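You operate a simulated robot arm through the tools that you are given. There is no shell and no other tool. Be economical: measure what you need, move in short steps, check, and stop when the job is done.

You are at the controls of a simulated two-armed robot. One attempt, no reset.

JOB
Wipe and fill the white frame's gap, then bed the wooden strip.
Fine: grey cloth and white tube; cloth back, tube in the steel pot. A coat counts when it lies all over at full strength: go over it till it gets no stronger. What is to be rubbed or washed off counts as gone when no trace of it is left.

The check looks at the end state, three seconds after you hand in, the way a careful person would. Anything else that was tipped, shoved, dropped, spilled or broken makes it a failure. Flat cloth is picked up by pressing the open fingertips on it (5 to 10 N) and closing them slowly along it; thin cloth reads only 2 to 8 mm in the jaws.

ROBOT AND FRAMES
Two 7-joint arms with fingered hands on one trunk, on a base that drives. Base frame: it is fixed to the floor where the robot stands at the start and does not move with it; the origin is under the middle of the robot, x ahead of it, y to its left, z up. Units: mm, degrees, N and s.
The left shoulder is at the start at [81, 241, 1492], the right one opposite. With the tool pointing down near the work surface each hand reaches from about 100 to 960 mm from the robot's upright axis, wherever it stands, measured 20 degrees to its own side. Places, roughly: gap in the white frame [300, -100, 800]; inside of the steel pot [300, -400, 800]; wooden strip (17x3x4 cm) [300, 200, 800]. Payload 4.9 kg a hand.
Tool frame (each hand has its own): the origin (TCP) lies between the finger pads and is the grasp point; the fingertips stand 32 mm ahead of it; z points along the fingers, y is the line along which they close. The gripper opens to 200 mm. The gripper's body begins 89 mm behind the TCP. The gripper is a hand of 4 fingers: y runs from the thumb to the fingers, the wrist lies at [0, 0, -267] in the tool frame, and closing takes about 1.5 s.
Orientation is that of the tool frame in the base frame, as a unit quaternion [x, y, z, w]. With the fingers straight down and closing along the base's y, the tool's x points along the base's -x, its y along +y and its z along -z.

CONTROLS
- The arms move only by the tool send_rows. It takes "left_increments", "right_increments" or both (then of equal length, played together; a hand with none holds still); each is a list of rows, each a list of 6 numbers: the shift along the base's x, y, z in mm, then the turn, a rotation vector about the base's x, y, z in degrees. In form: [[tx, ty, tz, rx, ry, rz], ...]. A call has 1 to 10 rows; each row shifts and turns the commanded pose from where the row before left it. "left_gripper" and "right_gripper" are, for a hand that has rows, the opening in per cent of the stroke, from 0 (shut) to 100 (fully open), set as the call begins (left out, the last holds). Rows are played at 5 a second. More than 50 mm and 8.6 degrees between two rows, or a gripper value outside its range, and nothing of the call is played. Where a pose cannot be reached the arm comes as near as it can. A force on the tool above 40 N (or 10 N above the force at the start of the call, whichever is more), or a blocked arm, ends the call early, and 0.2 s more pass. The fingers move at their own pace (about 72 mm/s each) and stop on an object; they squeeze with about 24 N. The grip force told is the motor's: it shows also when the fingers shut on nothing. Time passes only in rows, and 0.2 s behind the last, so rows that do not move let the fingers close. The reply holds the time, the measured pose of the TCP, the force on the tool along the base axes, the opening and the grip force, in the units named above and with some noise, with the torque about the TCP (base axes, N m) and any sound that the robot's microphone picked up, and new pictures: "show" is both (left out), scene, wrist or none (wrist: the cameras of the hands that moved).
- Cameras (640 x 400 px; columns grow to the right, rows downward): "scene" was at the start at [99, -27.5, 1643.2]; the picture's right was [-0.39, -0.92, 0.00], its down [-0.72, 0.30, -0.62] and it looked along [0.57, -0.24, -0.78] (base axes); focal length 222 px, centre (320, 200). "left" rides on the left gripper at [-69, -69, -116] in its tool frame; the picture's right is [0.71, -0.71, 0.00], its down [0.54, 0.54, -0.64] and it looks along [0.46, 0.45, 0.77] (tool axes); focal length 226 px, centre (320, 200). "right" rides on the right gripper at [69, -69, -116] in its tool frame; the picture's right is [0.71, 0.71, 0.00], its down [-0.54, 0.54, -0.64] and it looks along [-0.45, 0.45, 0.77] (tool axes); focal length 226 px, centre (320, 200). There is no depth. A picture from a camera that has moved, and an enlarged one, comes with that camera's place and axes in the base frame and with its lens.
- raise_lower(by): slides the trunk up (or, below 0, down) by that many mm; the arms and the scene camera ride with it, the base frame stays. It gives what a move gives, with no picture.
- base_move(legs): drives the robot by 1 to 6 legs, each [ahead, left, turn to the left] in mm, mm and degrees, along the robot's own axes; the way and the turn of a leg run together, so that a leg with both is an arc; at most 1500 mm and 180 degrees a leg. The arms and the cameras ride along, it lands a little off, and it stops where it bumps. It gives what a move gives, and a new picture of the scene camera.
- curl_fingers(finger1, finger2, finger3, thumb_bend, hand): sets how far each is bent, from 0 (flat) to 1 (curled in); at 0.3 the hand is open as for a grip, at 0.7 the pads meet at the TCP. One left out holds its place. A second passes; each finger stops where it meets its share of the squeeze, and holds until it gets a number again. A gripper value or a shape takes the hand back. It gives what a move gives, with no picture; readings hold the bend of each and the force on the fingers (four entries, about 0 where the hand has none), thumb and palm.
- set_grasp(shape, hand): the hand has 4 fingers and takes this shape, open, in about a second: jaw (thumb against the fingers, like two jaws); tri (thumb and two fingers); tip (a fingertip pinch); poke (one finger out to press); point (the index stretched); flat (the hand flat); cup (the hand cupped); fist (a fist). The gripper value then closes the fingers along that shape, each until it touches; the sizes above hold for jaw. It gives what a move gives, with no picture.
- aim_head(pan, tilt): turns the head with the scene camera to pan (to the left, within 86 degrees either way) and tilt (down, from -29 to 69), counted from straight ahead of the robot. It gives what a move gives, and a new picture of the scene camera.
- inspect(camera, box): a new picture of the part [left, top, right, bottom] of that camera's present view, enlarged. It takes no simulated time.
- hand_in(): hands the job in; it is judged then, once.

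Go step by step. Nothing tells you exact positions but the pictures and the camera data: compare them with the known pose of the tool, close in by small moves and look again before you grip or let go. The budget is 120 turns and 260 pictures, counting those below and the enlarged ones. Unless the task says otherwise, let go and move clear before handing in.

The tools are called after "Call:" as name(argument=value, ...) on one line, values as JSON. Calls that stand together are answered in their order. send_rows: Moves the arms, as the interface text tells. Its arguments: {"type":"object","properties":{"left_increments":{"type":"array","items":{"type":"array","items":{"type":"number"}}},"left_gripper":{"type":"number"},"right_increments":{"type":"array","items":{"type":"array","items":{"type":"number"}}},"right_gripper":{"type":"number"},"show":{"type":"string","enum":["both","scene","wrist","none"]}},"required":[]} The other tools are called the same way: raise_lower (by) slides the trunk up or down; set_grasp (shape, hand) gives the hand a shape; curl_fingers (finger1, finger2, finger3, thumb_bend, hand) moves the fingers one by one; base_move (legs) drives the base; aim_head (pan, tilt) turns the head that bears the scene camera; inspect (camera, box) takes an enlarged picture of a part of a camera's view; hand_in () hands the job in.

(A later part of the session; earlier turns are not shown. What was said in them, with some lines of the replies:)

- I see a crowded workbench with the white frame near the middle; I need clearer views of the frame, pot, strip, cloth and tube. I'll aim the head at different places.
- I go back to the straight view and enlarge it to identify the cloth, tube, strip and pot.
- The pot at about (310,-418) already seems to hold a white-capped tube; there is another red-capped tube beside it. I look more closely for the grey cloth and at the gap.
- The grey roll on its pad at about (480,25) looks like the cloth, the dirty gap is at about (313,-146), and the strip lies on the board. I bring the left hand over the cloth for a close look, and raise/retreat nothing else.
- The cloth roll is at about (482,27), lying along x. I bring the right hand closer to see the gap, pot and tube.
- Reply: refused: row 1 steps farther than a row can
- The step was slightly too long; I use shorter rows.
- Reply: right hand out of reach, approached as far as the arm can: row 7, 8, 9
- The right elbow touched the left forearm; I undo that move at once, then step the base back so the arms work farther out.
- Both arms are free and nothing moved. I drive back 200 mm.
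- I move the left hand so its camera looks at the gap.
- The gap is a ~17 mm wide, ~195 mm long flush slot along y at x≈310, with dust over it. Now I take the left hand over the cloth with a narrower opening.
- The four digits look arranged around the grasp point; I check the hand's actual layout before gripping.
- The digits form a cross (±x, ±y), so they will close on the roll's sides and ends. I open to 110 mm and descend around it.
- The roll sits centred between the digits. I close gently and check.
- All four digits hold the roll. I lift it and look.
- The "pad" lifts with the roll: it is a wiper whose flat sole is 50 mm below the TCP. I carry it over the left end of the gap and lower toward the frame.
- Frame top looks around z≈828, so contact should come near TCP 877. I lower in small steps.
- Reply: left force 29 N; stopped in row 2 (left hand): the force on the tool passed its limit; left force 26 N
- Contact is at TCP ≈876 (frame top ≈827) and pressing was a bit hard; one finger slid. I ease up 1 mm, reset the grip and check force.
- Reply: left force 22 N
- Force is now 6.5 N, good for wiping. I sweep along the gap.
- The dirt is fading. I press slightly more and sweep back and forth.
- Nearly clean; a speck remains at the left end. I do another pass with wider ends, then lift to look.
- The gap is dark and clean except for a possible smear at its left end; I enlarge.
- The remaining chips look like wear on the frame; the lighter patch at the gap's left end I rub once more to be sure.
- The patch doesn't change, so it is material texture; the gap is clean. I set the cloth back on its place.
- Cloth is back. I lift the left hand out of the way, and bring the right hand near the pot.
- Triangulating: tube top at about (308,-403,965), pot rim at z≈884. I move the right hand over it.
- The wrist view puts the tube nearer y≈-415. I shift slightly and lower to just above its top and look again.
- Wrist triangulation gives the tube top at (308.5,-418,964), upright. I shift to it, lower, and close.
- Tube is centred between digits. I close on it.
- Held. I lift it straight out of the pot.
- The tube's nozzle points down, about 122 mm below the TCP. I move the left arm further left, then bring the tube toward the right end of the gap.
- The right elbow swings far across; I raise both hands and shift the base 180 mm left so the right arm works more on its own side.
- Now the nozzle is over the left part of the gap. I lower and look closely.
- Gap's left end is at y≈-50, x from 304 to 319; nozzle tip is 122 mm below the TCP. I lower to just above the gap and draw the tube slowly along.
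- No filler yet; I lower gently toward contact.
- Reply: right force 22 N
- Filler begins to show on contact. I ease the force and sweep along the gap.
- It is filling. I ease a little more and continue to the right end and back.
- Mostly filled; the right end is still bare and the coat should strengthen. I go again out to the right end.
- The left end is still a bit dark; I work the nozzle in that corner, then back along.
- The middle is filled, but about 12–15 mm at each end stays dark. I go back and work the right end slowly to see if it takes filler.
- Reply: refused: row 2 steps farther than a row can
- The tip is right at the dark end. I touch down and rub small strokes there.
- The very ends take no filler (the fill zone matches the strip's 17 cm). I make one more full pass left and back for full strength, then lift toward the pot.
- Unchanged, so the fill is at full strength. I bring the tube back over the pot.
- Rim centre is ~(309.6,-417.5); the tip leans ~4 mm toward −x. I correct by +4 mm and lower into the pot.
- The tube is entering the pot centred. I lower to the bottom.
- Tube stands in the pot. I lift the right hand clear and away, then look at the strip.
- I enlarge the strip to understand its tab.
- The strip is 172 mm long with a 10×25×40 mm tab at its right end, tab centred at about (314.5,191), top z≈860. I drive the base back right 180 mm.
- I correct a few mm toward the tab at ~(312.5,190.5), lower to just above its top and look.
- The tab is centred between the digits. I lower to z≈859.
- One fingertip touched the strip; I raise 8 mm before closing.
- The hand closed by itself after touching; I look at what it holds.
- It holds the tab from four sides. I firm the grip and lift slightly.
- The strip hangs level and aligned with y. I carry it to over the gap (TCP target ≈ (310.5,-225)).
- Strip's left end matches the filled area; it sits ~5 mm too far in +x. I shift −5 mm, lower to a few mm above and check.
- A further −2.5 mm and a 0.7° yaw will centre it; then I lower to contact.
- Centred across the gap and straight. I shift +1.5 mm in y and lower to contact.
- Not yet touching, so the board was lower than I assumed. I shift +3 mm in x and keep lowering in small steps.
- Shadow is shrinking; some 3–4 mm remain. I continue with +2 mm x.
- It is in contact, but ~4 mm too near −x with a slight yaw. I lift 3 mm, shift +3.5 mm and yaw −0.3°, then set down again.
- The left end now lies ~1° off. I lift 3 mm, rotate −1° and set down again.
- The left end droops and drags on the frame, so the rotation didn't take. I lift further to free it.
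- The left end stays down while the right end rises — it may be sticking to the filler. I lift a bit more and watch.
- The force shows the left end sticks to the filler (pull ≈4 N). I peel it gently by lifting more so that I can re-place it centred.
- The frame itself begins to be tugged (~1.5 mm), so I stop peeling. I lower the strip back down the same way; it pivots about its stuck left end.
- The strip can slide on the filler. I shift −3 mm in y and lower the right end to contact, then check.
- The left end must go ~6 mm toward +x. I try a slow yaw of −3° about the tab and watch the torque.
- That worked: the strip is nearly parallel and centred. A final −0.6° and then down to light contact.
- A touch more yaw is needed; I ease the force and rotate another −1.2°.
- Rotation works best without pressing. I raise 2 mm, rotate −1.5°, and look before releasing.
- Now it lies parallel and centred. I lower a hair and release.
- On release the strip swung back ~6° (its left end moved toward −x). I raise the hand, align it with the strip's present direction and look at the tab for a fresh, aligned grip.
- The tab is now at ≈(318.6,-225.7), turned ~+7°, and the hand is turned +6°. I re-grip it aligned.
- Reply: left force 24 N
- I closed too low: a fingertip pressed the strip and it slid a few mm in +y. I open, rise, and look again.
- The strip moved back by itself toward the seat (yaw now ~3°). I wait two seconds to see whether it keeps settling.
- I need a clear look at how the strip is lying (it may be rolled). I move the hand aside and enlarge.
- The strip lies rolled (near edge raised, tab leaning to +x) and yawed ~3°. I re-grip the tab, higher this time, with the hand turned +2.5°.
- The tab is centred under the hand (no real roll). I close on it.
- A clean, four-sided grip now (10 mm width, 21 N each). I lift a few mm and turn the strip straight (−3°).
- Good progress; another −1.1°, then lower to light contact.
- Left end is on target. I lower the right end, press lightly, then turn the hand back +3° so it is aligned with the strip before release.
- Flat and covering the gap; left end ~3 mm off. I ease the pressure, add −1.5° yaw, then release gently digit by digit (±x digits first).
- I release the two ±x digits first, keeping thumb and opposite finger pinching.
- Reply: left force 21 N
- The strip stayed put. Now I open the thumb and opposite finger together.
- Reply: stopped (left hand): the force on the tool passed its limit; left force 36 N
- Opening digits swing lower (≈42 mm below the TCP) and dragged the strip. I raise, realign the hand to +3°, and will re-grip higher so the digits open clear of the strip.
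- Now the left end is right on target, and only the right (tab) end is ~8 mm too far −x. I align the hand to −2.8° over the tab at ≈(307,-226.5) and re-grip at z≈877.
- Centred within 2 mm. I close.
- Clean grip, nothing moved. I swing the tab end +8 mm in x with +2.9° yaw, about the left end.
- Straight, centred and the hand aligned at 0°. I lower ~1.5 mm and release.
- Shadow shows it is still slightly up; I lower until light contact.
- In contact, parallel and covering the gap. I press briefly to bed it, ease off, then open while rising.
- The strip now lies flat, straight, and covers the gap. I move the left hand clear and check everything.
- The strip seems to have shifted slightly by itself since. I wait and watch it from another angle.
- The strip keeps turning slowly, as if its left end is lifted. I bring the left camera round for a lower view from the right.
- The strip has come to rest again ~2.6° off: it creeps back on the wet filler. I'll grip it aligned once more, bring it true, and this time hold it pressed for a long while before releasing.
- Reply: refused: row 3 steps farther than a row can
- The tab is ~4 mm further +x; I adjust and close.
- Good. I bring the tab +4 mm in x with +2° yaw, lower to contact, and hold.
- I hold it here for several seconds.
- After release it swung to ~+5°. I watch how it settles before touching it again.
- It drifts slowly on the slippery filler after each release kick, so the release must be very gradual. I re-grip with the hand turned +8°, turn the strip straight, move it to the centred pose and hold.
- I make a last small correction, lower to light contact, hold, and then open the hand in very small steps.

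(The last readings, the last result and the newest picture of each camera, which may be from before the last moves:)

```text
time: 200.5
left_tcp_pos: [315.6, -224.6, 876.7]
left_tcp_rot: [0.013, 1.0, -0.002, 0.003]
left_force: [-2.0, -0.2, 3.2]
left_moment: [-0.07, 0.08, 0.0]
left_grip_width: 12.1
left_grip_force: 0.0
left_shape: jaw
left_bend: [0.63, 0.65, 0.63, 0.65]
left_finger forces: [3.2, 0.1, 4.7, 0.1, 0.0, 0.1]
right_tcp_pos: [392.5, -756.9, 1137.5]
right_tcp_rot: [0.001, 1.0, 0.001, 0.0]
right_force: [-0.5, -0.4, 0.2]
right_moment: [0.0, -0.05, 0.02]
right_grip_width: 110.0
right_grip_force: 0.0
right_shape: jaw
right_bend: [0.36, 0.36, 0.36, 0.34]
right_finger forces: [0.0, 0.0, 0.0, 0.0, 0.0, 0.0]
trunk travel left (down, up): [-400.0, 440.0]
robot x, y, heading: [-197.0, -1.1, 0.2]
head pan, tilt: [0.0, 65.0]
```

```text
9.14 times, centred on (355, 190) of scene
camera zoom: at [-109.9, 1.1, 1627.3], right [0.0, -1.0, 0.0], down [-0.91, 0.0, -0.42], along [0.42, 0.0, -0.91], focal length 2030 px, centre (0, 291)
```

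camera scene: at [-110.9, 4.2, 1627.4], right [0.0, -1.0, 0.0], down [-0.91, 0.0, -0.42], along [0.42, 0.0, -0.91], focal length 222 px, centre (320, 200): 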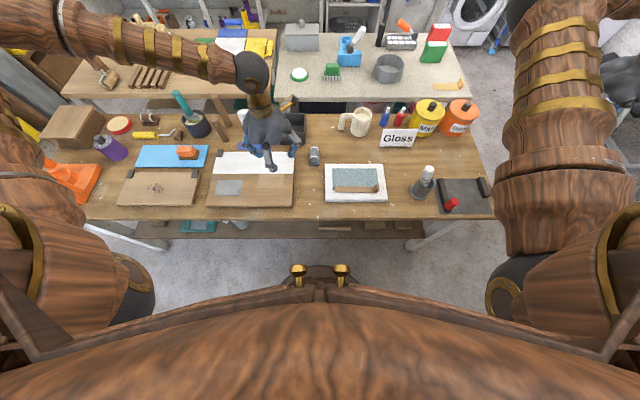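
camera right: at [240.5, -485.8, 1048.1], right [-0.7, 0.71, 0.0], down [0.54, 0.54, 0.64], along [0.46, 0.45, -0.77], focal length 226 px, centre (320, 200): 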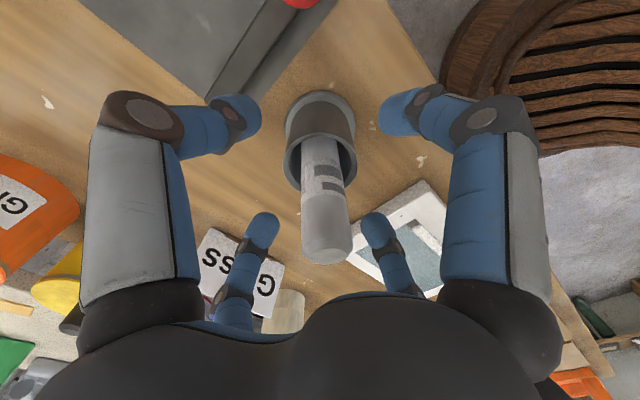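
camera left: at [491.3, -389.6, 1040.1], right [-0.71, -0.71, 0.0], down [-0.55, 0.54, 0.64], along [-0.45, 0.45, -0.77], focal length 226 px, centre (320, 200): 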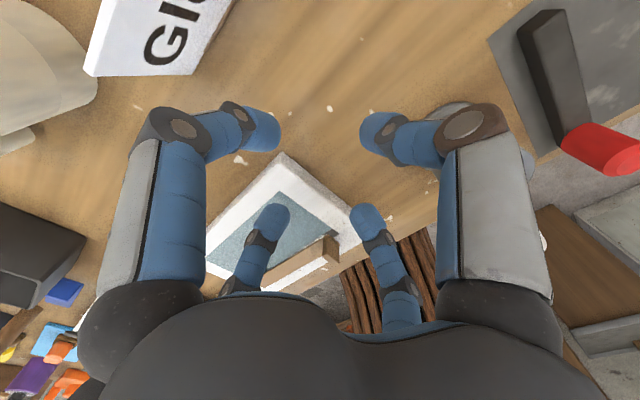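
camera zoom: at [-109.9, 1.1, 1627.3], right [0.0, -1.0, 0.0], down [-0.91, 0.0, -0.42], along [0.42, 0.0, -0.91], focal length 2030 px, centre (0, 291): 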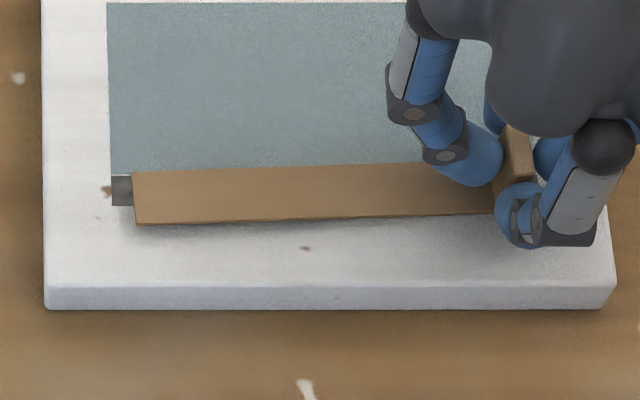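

The gradual opening works: the strip stays (≈1° and ~3 mm off centre, gap fully covered). I continue opening in small steps, then rise straight up and check.

Call:
send_rows(left_increments=[[0, 0, 0, 0, 0, 0], [0, 0, 0, 0, 0, 0]], left_gripper=7, show="none")

Call:
send_rows(left_increments=[[0, 0, 0, 0, 0, 0], [0, 0, 0, 0, 0, 0]], left_gripper=8, show="none")

Call:
send_rows(left_increments=[[0, 0, 0, 0, 0, 0], [0, 0, 0, 0, 0, 0]], left_gripper=9, show="none")

Call:
send_rows(left_increments=[[0, 0, 0, 0, 0, 0], [0, 0, 0, 0, 0, 0]], left_gripper=10, show="none")

Call:
send_rows(left_increments=[[0, 0, 0, 0, 0, 0], [0, 0, 0, 0, 0, 0]], left_gripper=11.5, show="none")

Call:
send_rows(left_increments=[[0, 0, 0, 0, 0, 0], [0, 0, 0, 0, 0, 0]], left_gripper=13, show="none")

Call:
send_rows(left_increments=[[0, 0, 0, 0, 0, 0], [0, 0, 0, 0, 0, 0]], left_gripper=15, show="none")

Call:
send_rows(left_increments=[[0, 0, 0, 0, 0, 0], [0, 0, 0, 0, 0, 0]], left_gripper=18, show="none")

Call:
send_rows(left_increments=[[0, 0, 0, 0, 0, 0], [0, 0, 2, 0, 0, 0], [0, 0, 5, 0, 0, 0]], left_gripper=24, show="none")

Call:
inspect(camera="scene", box=[320, 170, 390, 210])

```text
time: 201.1
left_tcp_pos: [315.5, -225.2, 875.6]
left_tcp_rot: [0.013, 1.0, -0.002, 0.004]
left_force: [-1.3, -1.0, 1.6]
left_moment: [-0.01, 0.06, -0.01]
left_grip_width: 13.9
left_grip_force: 0.1
left_shape: jaw
left_bend: [0.63, 0.64, 0.62, 0.64]
left_finger forces: [2.7, 0.1, 3.5, 0.0, 0.1, 0.0]
right_tcp_pos: [390.1, -757.1, 1137.2]
right_tcp_rot: [0.0, 1.0, 0.0, 0.0]
right_force: [-0.2, -0.2, 0.2]
right_moment: [-0.03, -0.02, 0.02]
right_grip_width: 109.9
right_grip_force: 0.1
right_shape: jaw
right_bend: [0.36, 0.36, 0.36, 0.34]
right_finger forces: [0.1, 0.0, 0.0, 0.0, 0.0, 0.0]
trunk travel left (down, up): [-400.0, 440.0]
robot x, y, heading: [-200.5, -1.0, -0.2]
head pan, tilt: [0.0, 65.0]
```

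```text
time: 201.7
left_tcp_pos: [315.5, -225.6, 876.1]
left_tcp_rot: [0.012, 1.0, -0.001, 0.002]
left_force: [-1.0, -0.9, 0.6]
left_moment: [-0.02, 0.0, 0.03]
left_grip_width: 15.6
left_grip_force: 0.1
left_shape: jaw
left_bend: [0.62, 0.63, 0.62, 0.63]
left_finger forces: [2.0, 0.1, 2.5, 0.0, 0.0, 0.0]
right_tcp_pos: [390.8, -757.4, 1138.0]
right_tcp_rot: [0.0, 1.0, 0.0, 0.0]
right_force: [0.2, -0.4, -1.0]
right_moment: [0.01, 0.01, -0.02]
right_grip_width: 109.7
right_grip_force: 0.0
right_shape: jaw
right_bend: [0.36, 0.36, 0.36, 0.34]
right_finger forces: [0.0, 0.1, 0.0, 0.0, 0.0, 0.0]
trunk travel left (down, up): [-400.0, 440.0]
robot x, y, heading: [-200.6, 2.7, -0.3]
head pan, tilt: [0.0, 65.0]
```

```text
time: 202.3
left_tcp_pos: [315.0, -227.0, 876.8]
left_tcp_rot: [0.012, 1.0, -0.002, 0.004]
left_force: [0.2, -0.3, 0.8]
left_moment: [-0.01, -0.01, 0.02]
left_grip_width: 17.8
left_grip_force: 0.0
left_shape: jaw
left_bend: [0.62, 0.75, 0.61, 0.62]
left_finger forces: [1.7, 0.0, 1.9, 0.0, 0.0, 0.0]
right_tcp_pos: [390.9, -756.6, 1137.4]
right_tcp_rot: [0.001, 1.0, 0.0, 0.0]
right_force: [-0.5, 0.7, 0.3]
right_moment: [0.0, -0.05, 0.02]
right_grip_width: 109.9
right_grip_force: 0.1
right_shape: jaw
right_bend: [0.36, 0.36, 0.36, 0.34]
right_finger forces: [0.0, 0.0, 0.1, 0.0, 0.0, 0.1]
trunk travel left (down, up): [-400.0, 440.0]
robot x, y, heading: [-199.9, 2.6, 0.1]
head pan, tilt: [0.0, 65.0]
```

```text
time: 202.9
left_tcp_pos: [314.2, -225.1, 877.6]
left_tcp_rot: [0.012, 1.0, -0.002, 0.003]
left_force: [0.0, -0.3, -0.2]
left_moment: [0.0, 0.0, -0.03]
left_grip_width: 19.9
left_grip_force: 0.0
left_shape: jaw
left_bend: [0.61, 0.62, 0.61, 0.61]
left_finger forces: [1.1, 0.0, 1.4, 0.0, 0.1, 0.0]
right_tcp_pos: [392.4, -755.8, 1135.9]
right_tcp_rot: [0.001, 1.0, 0.0, 0.001]
right_force: [-0.8, 0.8, 0.5]
right_moment: [-0.02, 0.06, 0.01]
right_grip_width: 109.6
right_grip_force: 0.1
right_shape: jaw
right_bend: [0.36, 0.36, 0.36, 0.34]
right_finger forces: [0.0, 0.0, 0.0, 0.0, 0.0, 0.0]
trunk travel left (down, up): [-400.0, 440.0]
robot x, y, heading: [-200.1, -2.9, 0.0]
head pan, tilt: [0.0, 65.0]
```

```text
time: 203.5
left_tcp_pos: [315.4, -225.2, 877.4]
left_tcp_rot: [0.013, 1.0, -0.002, 0.002]
left_force: [-0.4, 0.0, 0.6]
left_moment: [0.02, -0.03, 0.02]
left_grip_width: 22.8
left_grip_force: 0.0
left_shape: jaw
left_bend: [0.6, 0.6, 0.6, 0.6]
left_finger forces: [0.5, 0.0, 0.7, 0.1, 0.0, 0.1]
right_tcp_pos: [391.0, -755.5, 1136.8]
right_tcp_rot: [0.001, 1.0, 0.0, 0.001]
right_force: [-0.4, -0.4, 0.1]
right_moment: [0.02, -0.02, 0.03]
right_grip_width: 109.9
right_grip_force: 0.2
right_shape: jaw
right_bend: [0.36, 0.36, 0.36, 0.34]
right_finger forces: [0.1, 0.0, 0.0, 0.1, 0.1, 0.1]
trunk travel left (down, up): [-400.0, 440.0]
robot x, y, heading: [-202.1, 0.3, -0.2]
head pan, tilt: [0.0, 65.0]
```

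```text
time: 204.1
left_tcp_pos: [315.3, -225.6, 877.4]
left_tcp_rot: [0.012, 1.0, -0.001, 0.002]
left_force: [0.5, -0.4, -0.3]
left_moment: [0.0, -0.03, 0.05]
left_grip_width: 25.8
left_grip_force: 0.0
left_shape: jaw
left_bend: [0.59, 0.59, 0.59, 0.59]
left_finger forces: [0.1, 0.0, 0.1, 0.0, 0.1, 0.1]
right_tcp_pos: [390.9, -756.2, 1137.8]
right_tcp_rot: [0.001, 1.0, -0.001, 0.0]
right_force: [0.2, -0.3, -0.3]
right_moment: [0.02, -0.02, -0.02]
right_grip_width: 110.0
right_grip_force: 0.0
right_shape: jaw
right_bend: [0.36, 0.36, 0.36, 0.34]
right_finger forces: [0.0, 0.0, 0.1, 0.0, 0.0, 0.1]
trunk travel left (down, up): [-400.0, 440.0]
robot x, y, heading: [-199.8, -0.5, -0.1]
head pan, tilt: [0.0, 65.0]
```

```text
time: 204.7
left_tcp_pos: [315.9, -225.5, 876.4]
left_tcp_rot: [0.012, 1.0, -0.001, 0.003]
left_force: [0.4, -0.1, -0.3]
left_moment: [0.02, 0.02, 0.0]
left_grip_width: 29.7
left_grip_force: 0.1
left_shape: jaw
left_bend: [0.58, 0.58, 0.58, 0.57]
left_finger forces: [0.0, 0.0, 0.1, 0.0, 0.0, 0.1]
right_tcp_pos: [391.3, -755.5, 1136.7]
right_tcp_rot: [0.001, 1.0, 0.0, 0.001]
right_force: [-0.9, -0.8, 0.5]
right_moment: [0.02, 0.02, -0.02]
right_grip_width: 109.8
right_grip_force: 0.0
right_shape: jaw
right_bend: [0.36, 0.36, 0.36, 0.34]
right_finger forces: [0.0, 0.1, 0.1, 0.0, 0.0, 0.0]
trunk travel left (down, up): [-400.0, 440.0]
robot x, y, heading: [-200.3, 3.3, -0.0]
head pan, tilt: [0.0, 65.0]
```

```text
time: 205.3
left_tcp_pos: [314.3, -225.6, 877.7]
left_tcp_rot: [0.012, 1.0, -0.002, 0.003]
left_force: [0.1, -1.0, 0.6]
left_moment: [-0.01, 0.04, -0.04]
left_grip_width: 35.8
left_grip_force: 0.1
left_shape: jaw
left_bend: [0.56, 0.56, 0.56, 0.55]
left_finger forces: [0.0, 0.0, 0.0, 0.1, 0.0, 0.0]
right_tcp_pos: [392.3, -756.9, 1137.4]
right_tcp_rot: [0.001, 1.0, 0.0, 0.0]
right_force: [-0.8, -0.8, 0.3]
right_moment: [0.02, 0.01, 0.0]
right_grip_width: 109.8
right_grip_force: 0.0
right_shape: jaw
right_bend: [0.36, 0.36, 0.36, 0.34]
right_finger forces: [0.0, 0.0, 0.0, 0.0, 0.0, 0.0]
trunk travel left (down, up): [-400.0, 440.0]
robot x, y, heading: [-201.7, 0.0, -0.2]
head pan, tilt: [0.0, 65.0]
```

```text
time: 206.1
left_tcp_pos: [315.2, -225.6, 883.5]
left_tcp_rot: [0.012, 1.0, -0.003, 0.002]
left_force: [-0.7, -0.7, 0.0]
left_moment: [0.01, -0.03, 0.03]
left_grip_width: 47.7
left_grip_force: 0.1
left_shape: jaw
left_bend: [0.52, 0.52, 0.52, 0.51]
left_finger forces: [0.1, 0.1, 0.0, 0.1, 0.1, 0.1]
right_tcp_pos: [390.9, -756.2, 1137.8]
right_tcp_rot: [0.0, 1.0, 0.0, 0.0]
right_force: [-0.3, -0.9, -0.4]
right_moment: [0.03, -0.03, 0.01]
right_grip_width: 110.0
right_grip_force: 0.0
right_shape: jaw
right_bend: [0.36, 0.36, 0.36, 0.34]
right_finger forces: [0.0, 0.1, 0.0, 0.0, 0.0, 0.0]
trunk travel left (down, up): [-400.0, 440.0]
robot x, y, heading: [-202.9, -2.1, 0.1]
head pan, tilt: [0.0, 65.0]
```

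```text
9.14 times, centred on (355, 190) of scene
camera zoom: at [-109.7, 1.1, 1627.3], right [0.0, -1.0, 0.0], down [-0.91, 0.0, -0.42], along [0.42, 0.0, -0.91], focal length 2030 px, centre (0, 291)
```

zoom: 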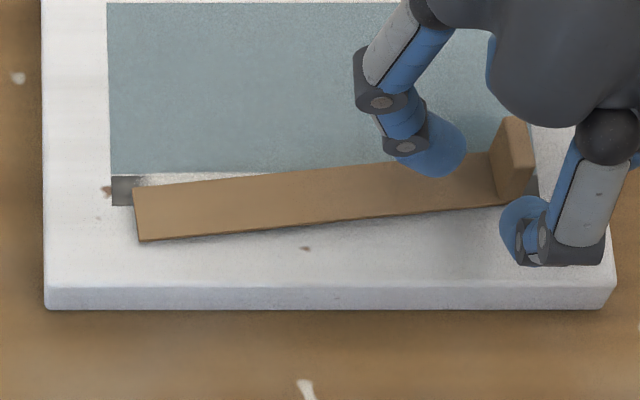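

It springs back toward its previous rest angle, so I overshoot: grip aligned, turn the strip to about −6° about its centre, hold, and release gradually so that it relaxes toward straight.

Call:
send_rows(left_increments=[[2, 0, 0, 0, 0, 3.6], [1.8, 0, 0, 0, 0, 3.6], [0, 0, -4.5, 0, 0, 0], [0, 0, 0, 0, 0, 0]], left_gripper=40, show="none")

Call:
send_rows(left_increments=[[0, 0, 0, 0, 0, 0], [0, 0, 0, 0, 0, 0], [0, 0, 0, 0, 0, 0], [0, 0, 0, 0, 0, 0], [0, 0, 0, 0, 0, 0], [0, 0, 0.5, 0, 0, 0]], left_gripper=0, show="none")

Call:
send_rows(left_increments=[[-1.1, 0, 0, 0, 0, -1], [-1.1, 0, 0, 0, 0, -1], [-1.1, 0, 0, 0, 0, -1], [-1.1, 0, 0, 0, 0, -1], [-1.1, 0, 0, 0, 0, -1], [-1.1, 0, 0, 0, 0, -1], [-1.1, 0, 0, 0, 0, -1], [-1.1, 0, 0, 0, 0, -1], [-1.1, 0, 0, 0, 0, -1], [-1.1, 0, 0, 0, 0, -1]], show="none")

Call:
send_rows(left_increments=[[-1.1, 0, 0, 0, 0, -1], [-0.9, 0, 0, 0, 0, -0.9], [0, 0, -0.8, 0, 0, 0], [0, 0, 0, 0, 0, 0], [0, 0, 0, 0, 0, 0], [0, 0, 0, 0, 0, 0], [0, 0, 0, 0, 0, 0], [0, 0, 0, 0, 0, 0], [0, 0, 0, 0, 0, 0], [0, 0, 0, 0, 0, 0]], show="none")

Call:
inspect(camera="scene", box=[320, 170, 390, 210])

Call:
send_rows(left_increments=[[0, 0, 0, 0, 0, 0], [0, 0, 0, 0, 0, 0]], left_gripper=5, show="none")

Call:
send_rows(left_increments=[[0, 0, 0, 0, 0, 0], [0, 0, 0, 0, 0, 0]], left_gripper=8, show="none")

Call:
send_rows(left_increments=[[0, 0, 0, 0, 0, 0], [0, 0, 0, 0, 0, 0]], left_gripper=11, show="none")

Call:
send_rows(left_increments=[[0, 0, 0, 0, 0, 0], [0, 0, 0, 0, 0, 0]], left_gripper=14, show="none")

Call:
send_rows(left_increments=[[0, 0, 1, 0, 0, 0], [0, 0, 3, 0, 0, 0], [0, 0, 6, 0, 0, 0], [0, 0, 15, 0, 0, 0], [0, 0, 25, 0, 0, 0], [0, 0, 40, 0, 0, 0]], left_gripper=30, show="none")

Call:
inspect(camera="scene", box=[320, 170, 390, 210])

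```text
time: 207.1
left_tcp_pos: [319.7, -225.5, 878.7]
left_tcp_rot: [-0.05, 0.999, -0.001, 0.003]
left_force: [0.2, -0.2, -0.1]
left_moment: [0.03, -0.01, 0.04]
left_grip_width: 79.8
left_grip_force: 0.0
left_shape: jaw
left_bend: [0.43, 0.43, 0.43, 0.41]
left_finger forces: [0.0, 0.1, 0.0, 0.1, 0.0, 0.0]
right_tcp_pos: [391.5, -755.6, 1136.8]
right_tcp_rot: [0.001, 1.0, 0.0, 0.0]
right_force: [0.1, 0.8, 0.2]
right_moment: [0.0, 0.01, -0.02]
right_grip_width: 109.8
right_grip_force: 0.2
right_shape: jaw
right_bend: [0.36, 0.36, 0.36, 0.34]
right_finger forces: [0.1, 0.0, 0.0, 0.0, 0.0, 0.0]
trunk travel left (down, up): [-400.0, 440.0]
robot x, y, heading: [-199.8, 1.4, -0.0]
head pan, tilt: [0.0, 65.0]
```

```text
time: 208.5
left_tcp_pos: [320.2, -225.3, 881.4]
left_tcp_rot: [-0.051, 0.999, -0.001, 0.002]
left_force: [0.2, -0.4, -0.3]
left_moment: [0.01, -0.01, 0.0]
left_grip_width: 8.7
left_grip_force: 24.4
left_shape: jaw
left_bend: [0.62, 0.73, 0.62, 0.7]
left_finger forces: [21.4, 21.4, 21.6, 0.0, 21.2, 0.0]
right_tcp_pos: [390.6, -756.8, 1137.3]
right_tcp_rot: [0.001, 1.0, 0.0, 0.0]
right_force: [-0.4, -0.4, -0.6]
right_moment: [0.02, -0.02, -0.01]
right_grip_width: 109.9
right_grip_force: 0.0
right_shape: jaw
right_bend: [0.36, 0.36, 0.36, 0.34]
right_finger forces: [0.1, 0.0, 0.1, 0.0, 0.0, 0.1]
trunk travel left (down, up): [-400.0, 440.0]
robot x, y, heading: [-200.9, -0.5, 0.2]
head pan, tilt: [0.0, 65.0]
```

```text
time: 210.7
left_tcp_pos: [308.3, -224.9, 879.9]
left_tcp_rot: [0.036, 0.999, -0.002, 0.003]
left_force: [-1.3, -0.4, 0.7]
left_moment: [-0.01, 0.04, 0.02]
left_grip_width: 9.0
left_grip_force: 24.0
left_shape: jaw
left_bend: [0.62, 0.73, 0.62, 0.7]
left_finger forces: [21.3, 21.5, 21.9, 0.0, 21.3, 0.0]
right_tcp_pos: [392.3, -756.1, 1136.2]
right_tcp_rot: [0.001, 1.0, 0.0, 0.0]
right_force: [0.0, -0.6, 0.0]
right_moment: [0.01, -0.02, 0.01]
right_grip_width: 109.8
right_grip_force: 0.1
right_shape: jaw
right_bend: [0.36, 0.36, 0.36, 0.34]
right_finger forces: [0.0, 0.0, 0.0, 0.0, 0.0, 0.0]
trunk travel left (down, up): [-400.0, 440.0]
robot x, y, heading: [-201.9, 0.7, -0.1]
head pan, tilt: [0.0, 65.0]
```

```text
time: 212.9
left_tcp_pos: [306.4, -225.4, 878.9]
left_tcp_rot: [0.054, 0.999, -0.002, 0.003]
left_force: [-0.6, -0.6, 0.4]
left_moment: [0.03, 0.02, 0.04]
left_grip_width: 8.8
left_grip_force: 24.3
left_shape: jaw
left_bend: [0.62, 0.73, 0.62, 0.7]
left_finger forces: [21.2, 21.6, 22.0, 0.1, 21.3, 0.0]
right_tcp_pos: [391.0, -756.1, 1138.4]
right_tcp_rot: [0.001, 1.0, 0.0, 0.0]
right_force: [0.3, 0.5, -1.0]
right_moment: [-0.01, 0.04, 0.04]
right_grip_width: 109.7
right_grip_force: 0.2
right_shape: jaw
right_bend: [0.36, 0.36, 0.36, 0.34]
right_finger forces: [0.1, 0.0, 0.0, 0.0, 0.0, 0.0]
trunk travel left (down, up): [-400.0, 440.0]
robot x, y, heading: [-198.2, -2.3, -0.0]
head pan, tilt: [0.0, 65.0]
```

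```text
9.14 times, centred on (355, 190) of scene
camera zoom: at [-109.8, 1.1, 1627.3], right [0.0, -1.0, 0.0], down [-0.91, 0.0, -0.42], along [0.42, 0.0, -0.91], focal length 2030 px, centre (0, 291)
```

zoom: 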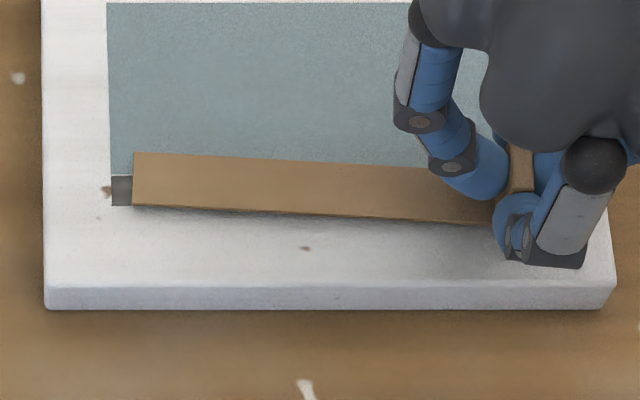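

```text
time: 213.5
left_tcp_pos: [306.7, -225.3, 880.3]
left_tcp_rot: [0.053, 0.999, -0.001, 0.003]
left_force: [-0.4, -0.3, 2.2]
left_moment: [-0.04, 0.02, 0.03]
left_grip_width: 10.2
left_grip_force: 0.2
left_shape: jaw
left_bend: [0.63, 0.65, 0.63, 0.66]
left_finger forces: [3.7, 0.4, 3.9, 0.0, 0.0, 0.1]
right_tcp_pos: [390.2, -755.9, 1137.7]
right_tcp_rot: [0.001, 1.0, -0.001, 0.0]
right_force: [0.4, 0.1, 1.2]
right_moment: [-0.04, -0.01, 0.05]
right_grip_width: 109.8
right_grip_force: 0.0
right_shape: jaw
right_bend: [0.36, 0.36, 0.36, 0.34]
right_finger forces: [0.0, 0.0, 0.0, 0.0, 0.0, 0.1]
trunk travel left (down, up): [-400.0, 440.0]
robot x, y, heading: [-202.1, -0.1, -0.2]
head pan, tilt: [0.0, 65.0]
```

```text
time: 214.1
left_tcp_pos: [306.6, -224.5, 879.5]
left_tcp_rot: [0.053, 0.999, -0.002, 0.003]
left_force: [0.6, -0.2, 0.7]
left_moment: [-0.01, 0.01, 0.01]
left_grip_width: 16.0
left_grip_force: 0.0
left_shape: jaw
left_bend: [0.62, 0.63, 0.62, 0.63]
left_finger forces: [2.1, 0.0, 2.4, 0.0, 0.0, 0.1]
right_tcp_pos: [390.5, -755.9, 1137.0]
right_tcp_rot: [0.001, 1.0, 0.0, 0.0]
right_force: [-0.7, 0.7, 0.0]
right_moment: [-0.01, -0.01, 0.01]
right_grip_width: 109.6
right_grip_force: 0.0
right_shape: jaw
right_bend: [0.36, 0.36, 0.36, 0.34]
right_finger forces: [0.1, 0.0, 0.0, 0.0, 0.0, 0.0]
trunk travel left (down, up): [-400.0, 440.0]
robot x, y, heading: [-201.9, -1.1, -0.1]
head pan, tilt: [0.0, 65.0]
```

```text
time: 214.7
left_tcp_pos: [306.0, -225.6, 879.4]
left_tcp_rot: [0.053, 0.999, -0.002, 0.003]
left_force: [-0.1, 0.4, -0.2]
left_moment: [-0.01, -0.03, 0.03]
left_grip_width: 21.9
left_grip_force: 0.0
left_shape: jaw
left_bend: [0.6, 0.61, 0.6, 0.6]
left_finger forces: [0.7, 0.0, 1.0, 0.0, 0.0, 0.1]
right_tcp_pos: [390.0, -756.0, 1137.1]
right_tcp_rot: [0.001, 1.0, 0.0, 0.0]
right_force: [0.1, 0.2, -0.3]
right_moment: [0.02, 0.01, 0.0]
right_grip_width: 109.6
right_grip_force: 0.1
right_shape: jaw
right_bend: [0.36, 0.36, 0.36, 0.34]
right_finger forces: [0.0, 0.1, 0.0, 0.0, 0.0, 0.1]
trunk travel left (down, up): [-400.0, 440.0]
robot x, y, heading: [-197.9, 2.2, 0.1]
head pan, tilt: [0.0, 65.0]
```

```text
time: 215.3
left_tcp_pos: [305.9, -225.4, 879.0]
left_tcp_rot: [0.053, 0.999, -0.001, 0.003]
left_force: [0.0, 0.2, -0.2]
left_moment: [0.0, 0.01, 0.01]
left_grip_width: 27.8
left_grip_force: 0.1
left_shape: jaw
left_bend: [0.59, 0.59, 0.59, 0.58]
left_finger forces: [0.1, 0.0, 0.0, 0.0, 0.1, 0.1]
right_tcp_pos: [390.6, -755.7, 1137.1]
right_tcp_rot: [0.001, 1.0, 0.0, 0.0]
right_force: [-0.3, -0.2, -0.7]
right_moment: [0.02, 0.01, -0.02]
right_grip_width: 109.9
right_grip_force: 0.0
right_shape: jaw
right_bend: [0.36, 0.36, 0.36, 0.34]
right_finger forces: [0.0, 0.0, 0.0, 0.0, 0.1, 0.0]
trunk travel left (down, up): [-400.0, 440.0]
robot x, y, heading: [-201.3, -0.3, -0.1]
head pan, tilt: [0.0, 65.0]
```

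```text
time: 216.7
left_tcp_pos: [304.4, -226.3, 969.3]
left_tcp_rot: [0.053, 0.999, -0.002, 0.003]
left_force: [-0.2, -0.4, 0.1]
left_moment: [0.01, -0.01, 0.01]
left_grip_width: 59.9
left_grip_force: 0.1
left_shape: jaw
left_bend: [0.48, 0.48, 0.48, 0.47]
left_finger forces: [0.0, 0.0, 0.0, 0.1, 0.0, 0.0]
right_tcp_pos: [390.1, -755.8, 1138.5]
right_tcp_rot: [0.0, 1.0, 0.0, 0.0]
right_force: [-0.7, 0.5, 0.8]
right_moment: [0.03, -0.01, -0.01]
right_grip_width: 110.3
right_grip_force: 0.1
right_shape: jaw
right_bend: [0.36, 0.36, 0.36, 0.34]
right_finger forces: [0.1, 0.1, 0.0, 0.1, 0.0, 0.0]
trunk travel left (down, up): [-400.0, 440.0]
robot x, y, heading: [-201.4, -5.4, 0.0]
head pan, tilt: [0.0, 65.0]
```

```text
9.14 times, centred on (355, 190) of scene
camera zoom: at [-110.5, 1.4, 1627.3], right [0.0, -1.0, 0.0], down [-0.91, 0.0, -0.42], along [0.42, 0.0, -0.91], focal length 2030 px, centre (0, 291)
5 turns are left
```

zoom: 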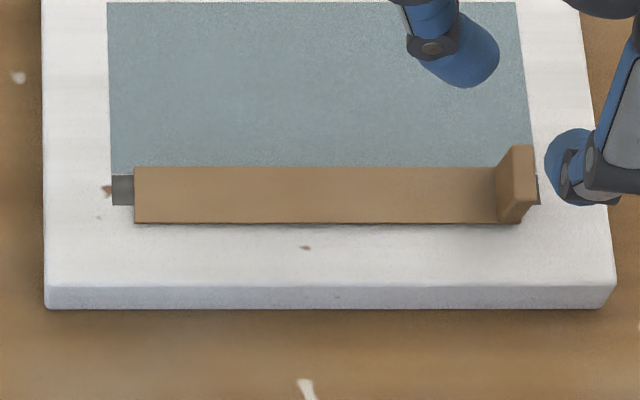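

The overshoot worked: the strip lies flat, straight and over the gap. I move the hand away gently, wait a few seconds and check it stays.

Call:
send_rows(left_increments=[[0, 0, 40, 0, 0, 0], [10, 40, 20, 0, 0, 0], [10, 45, 0, 0, 0, 0], [10, 45, 0, 0, 0, 0], [0, 45, 0, 0, 0, 0], [0, 45, 0, 0, 0, 0], [0, 45, 0, 0, 0, 0], [0, 45, 0, 0, 0, 0], [0, 45, 0, 0, 0, 0], [0, 0, 0, 0, 0, 0]], show="none")

Call:
inspect(camera="scene", box=[320, 170, 390, 210])

Call:
send_rows(left_increments=[[0, 0, 0, 0, 0, 0], [0, 0, 0, 0, 0, 0], [0, 0, 0, 0, 0, 0], [0, 0, 0, 0, 0, 0], [0, 0, 0, 0, 0, 0], [0, 0, 0, 0, 0, 0], [0, 0, 0, 0, 0, 0], [0, 0, 0, 0, 0, 0], [0, 0, 0, 0, 0, 0], [0, 0, 0, 0, 0, 0]], show="none")

Call:
inspect(camera="scene", box=[320, 170, 390, 210])

```text
time: 218.9
left_tcp_pos: [337.1, 128.6, 1030.0]
left_tcp_rot: [0.053, 0.999, -0.002, 0.002]
left_force: [1.3, -1.1, 0.0]
left_moment: [0.01, 0.01, -0.01]
left_grip_width: 59.7
left_grip_force: 0.1
left_shape: jaw
left_bend: [0.48, 0.48, 0.48, 0.47]
left_finger forces: [0.0, 0.1, 0.1, 0.1, 0.0, 0.0]
right_tcp_pos: [392.3, -758.3, 1137.3]
right_tcp_rot: [0.001, 1.0, 0.0, 0.0]
right_force: [-0.4, 0.1, -0.2]
right_moment: [0.0, 0.05, -0.01]
right_grip_width: 110.0
right_grip_force: 0.0
right_shape: jaw
right_bend: [0.36, 0.36, 0.36, 0.34]
right_finger forces: [0.1, 0.0, 0.0, 0.1, 0.0, 0.0]
trunk travel left (down, up): [-400.0, 440.0]
robot x, y, heading: [-201.7, -0.6, -0.2]
head pan, tilt: [0.0, 65.0]
```

```text
9.14 times, centred on (355, 190) of scene
camera zoom: at [-109.2, -0.2, 1627.3], right [0.0, -1.0, 0.0], down [-0.91, 0.0, -0.42], along [0.42, 0.0, -0.91], focal length 2030 px, centre (0, 291)
```

zoom: 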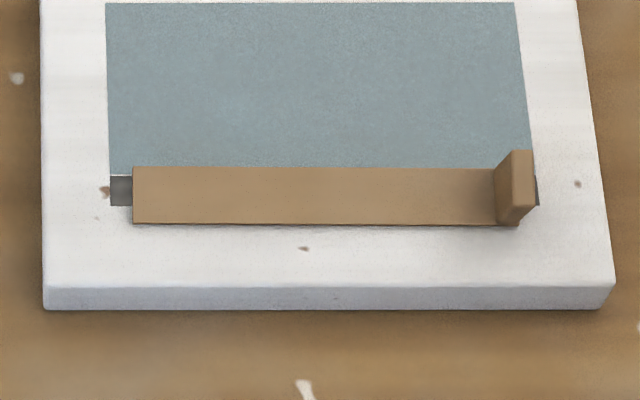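

```text
time: 221.1
left_tcp_pos: [337.2, 129.6, 1029.9]
left_tcp_rot: [0.053, 0.999, -0.002, 0.002]
left_force: [-0.5, -0.5, 0.5]
left_moment: [0.01, 0.0, 0.02]
left_grip_width: 59.8
left_grip_force: 0.1
left_shape: jaw
left_bend: [0.48, 0.48, 0.48, 0.47]
left_finger forces: [0.1, 0.0, 0.0, 0.0, 0.0, 0.0]
right_tcp_pos: [390.8, -756.5, 1137.1]
right_tcp_rot: [0.0, 1.0, 0.0, 0.001]
right_force: [-0.8, -0.6, -0.7]
right_moment: [0.01, 0.03, -0.02]
right_grip_width: 109.8
right_grip_force: 0.0
right_shape: jaw
right_bend: [0.36, 0.36, 0.36, 0.34]
right_finger forces: [0.1, 0.0, 0.1, 0.0, 0.0, 0.0]
trunk travel left (down, up): [-400.0, 440.0]
robot x, y, heading: [-197.4, 0.8, -0.3]
head pan, tilt: [0.0, 65.0]
```

```text
9.14 times, centred on (355, 190) of scene
camera zoom: at [-109.7, 1.3, 1627.3], right [0.0, -1.0, 0.0], down [-0.91, 0.0, -0.42], along [0.42, 0.0, -0.91], focal length 2030 px, centre (0, 291)
4 turns are left
```

zoom: 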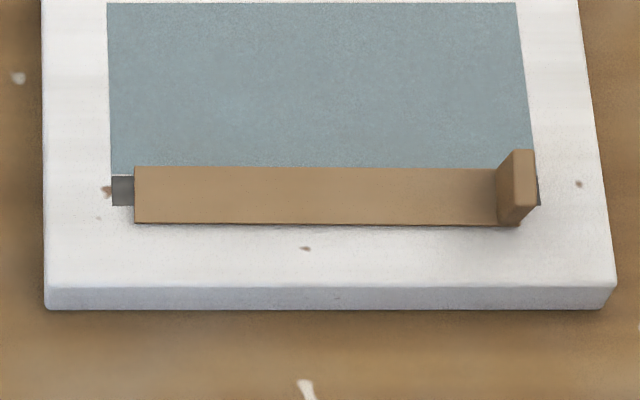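

The strip lies flat and straight over the filled gap and has stopped moving. The cloth and the tube are back in their places and both hands are clear, so I hand in.

Call:
hand_in()

```text
The job is handed in.
```

I wiped the gap, filled it and bedded the strip. The cloth is back where it was, the tube stands in the steel pot, and both hands are clear.

- **Strip:** it covers the filled gap straight, about 3–4 mm off centre toward the robot. It crept on the wet filler after earlier releases, but held still over the last few seconds before hand-in.
- **Filler:** about 12–15 mm at each end of the gap took no filler, even after repeated rubbing. Part of that still shows beyond the strip's ends.
- **Frame:** it shifted about 2 mm while I was freeing the strip to re-place it.
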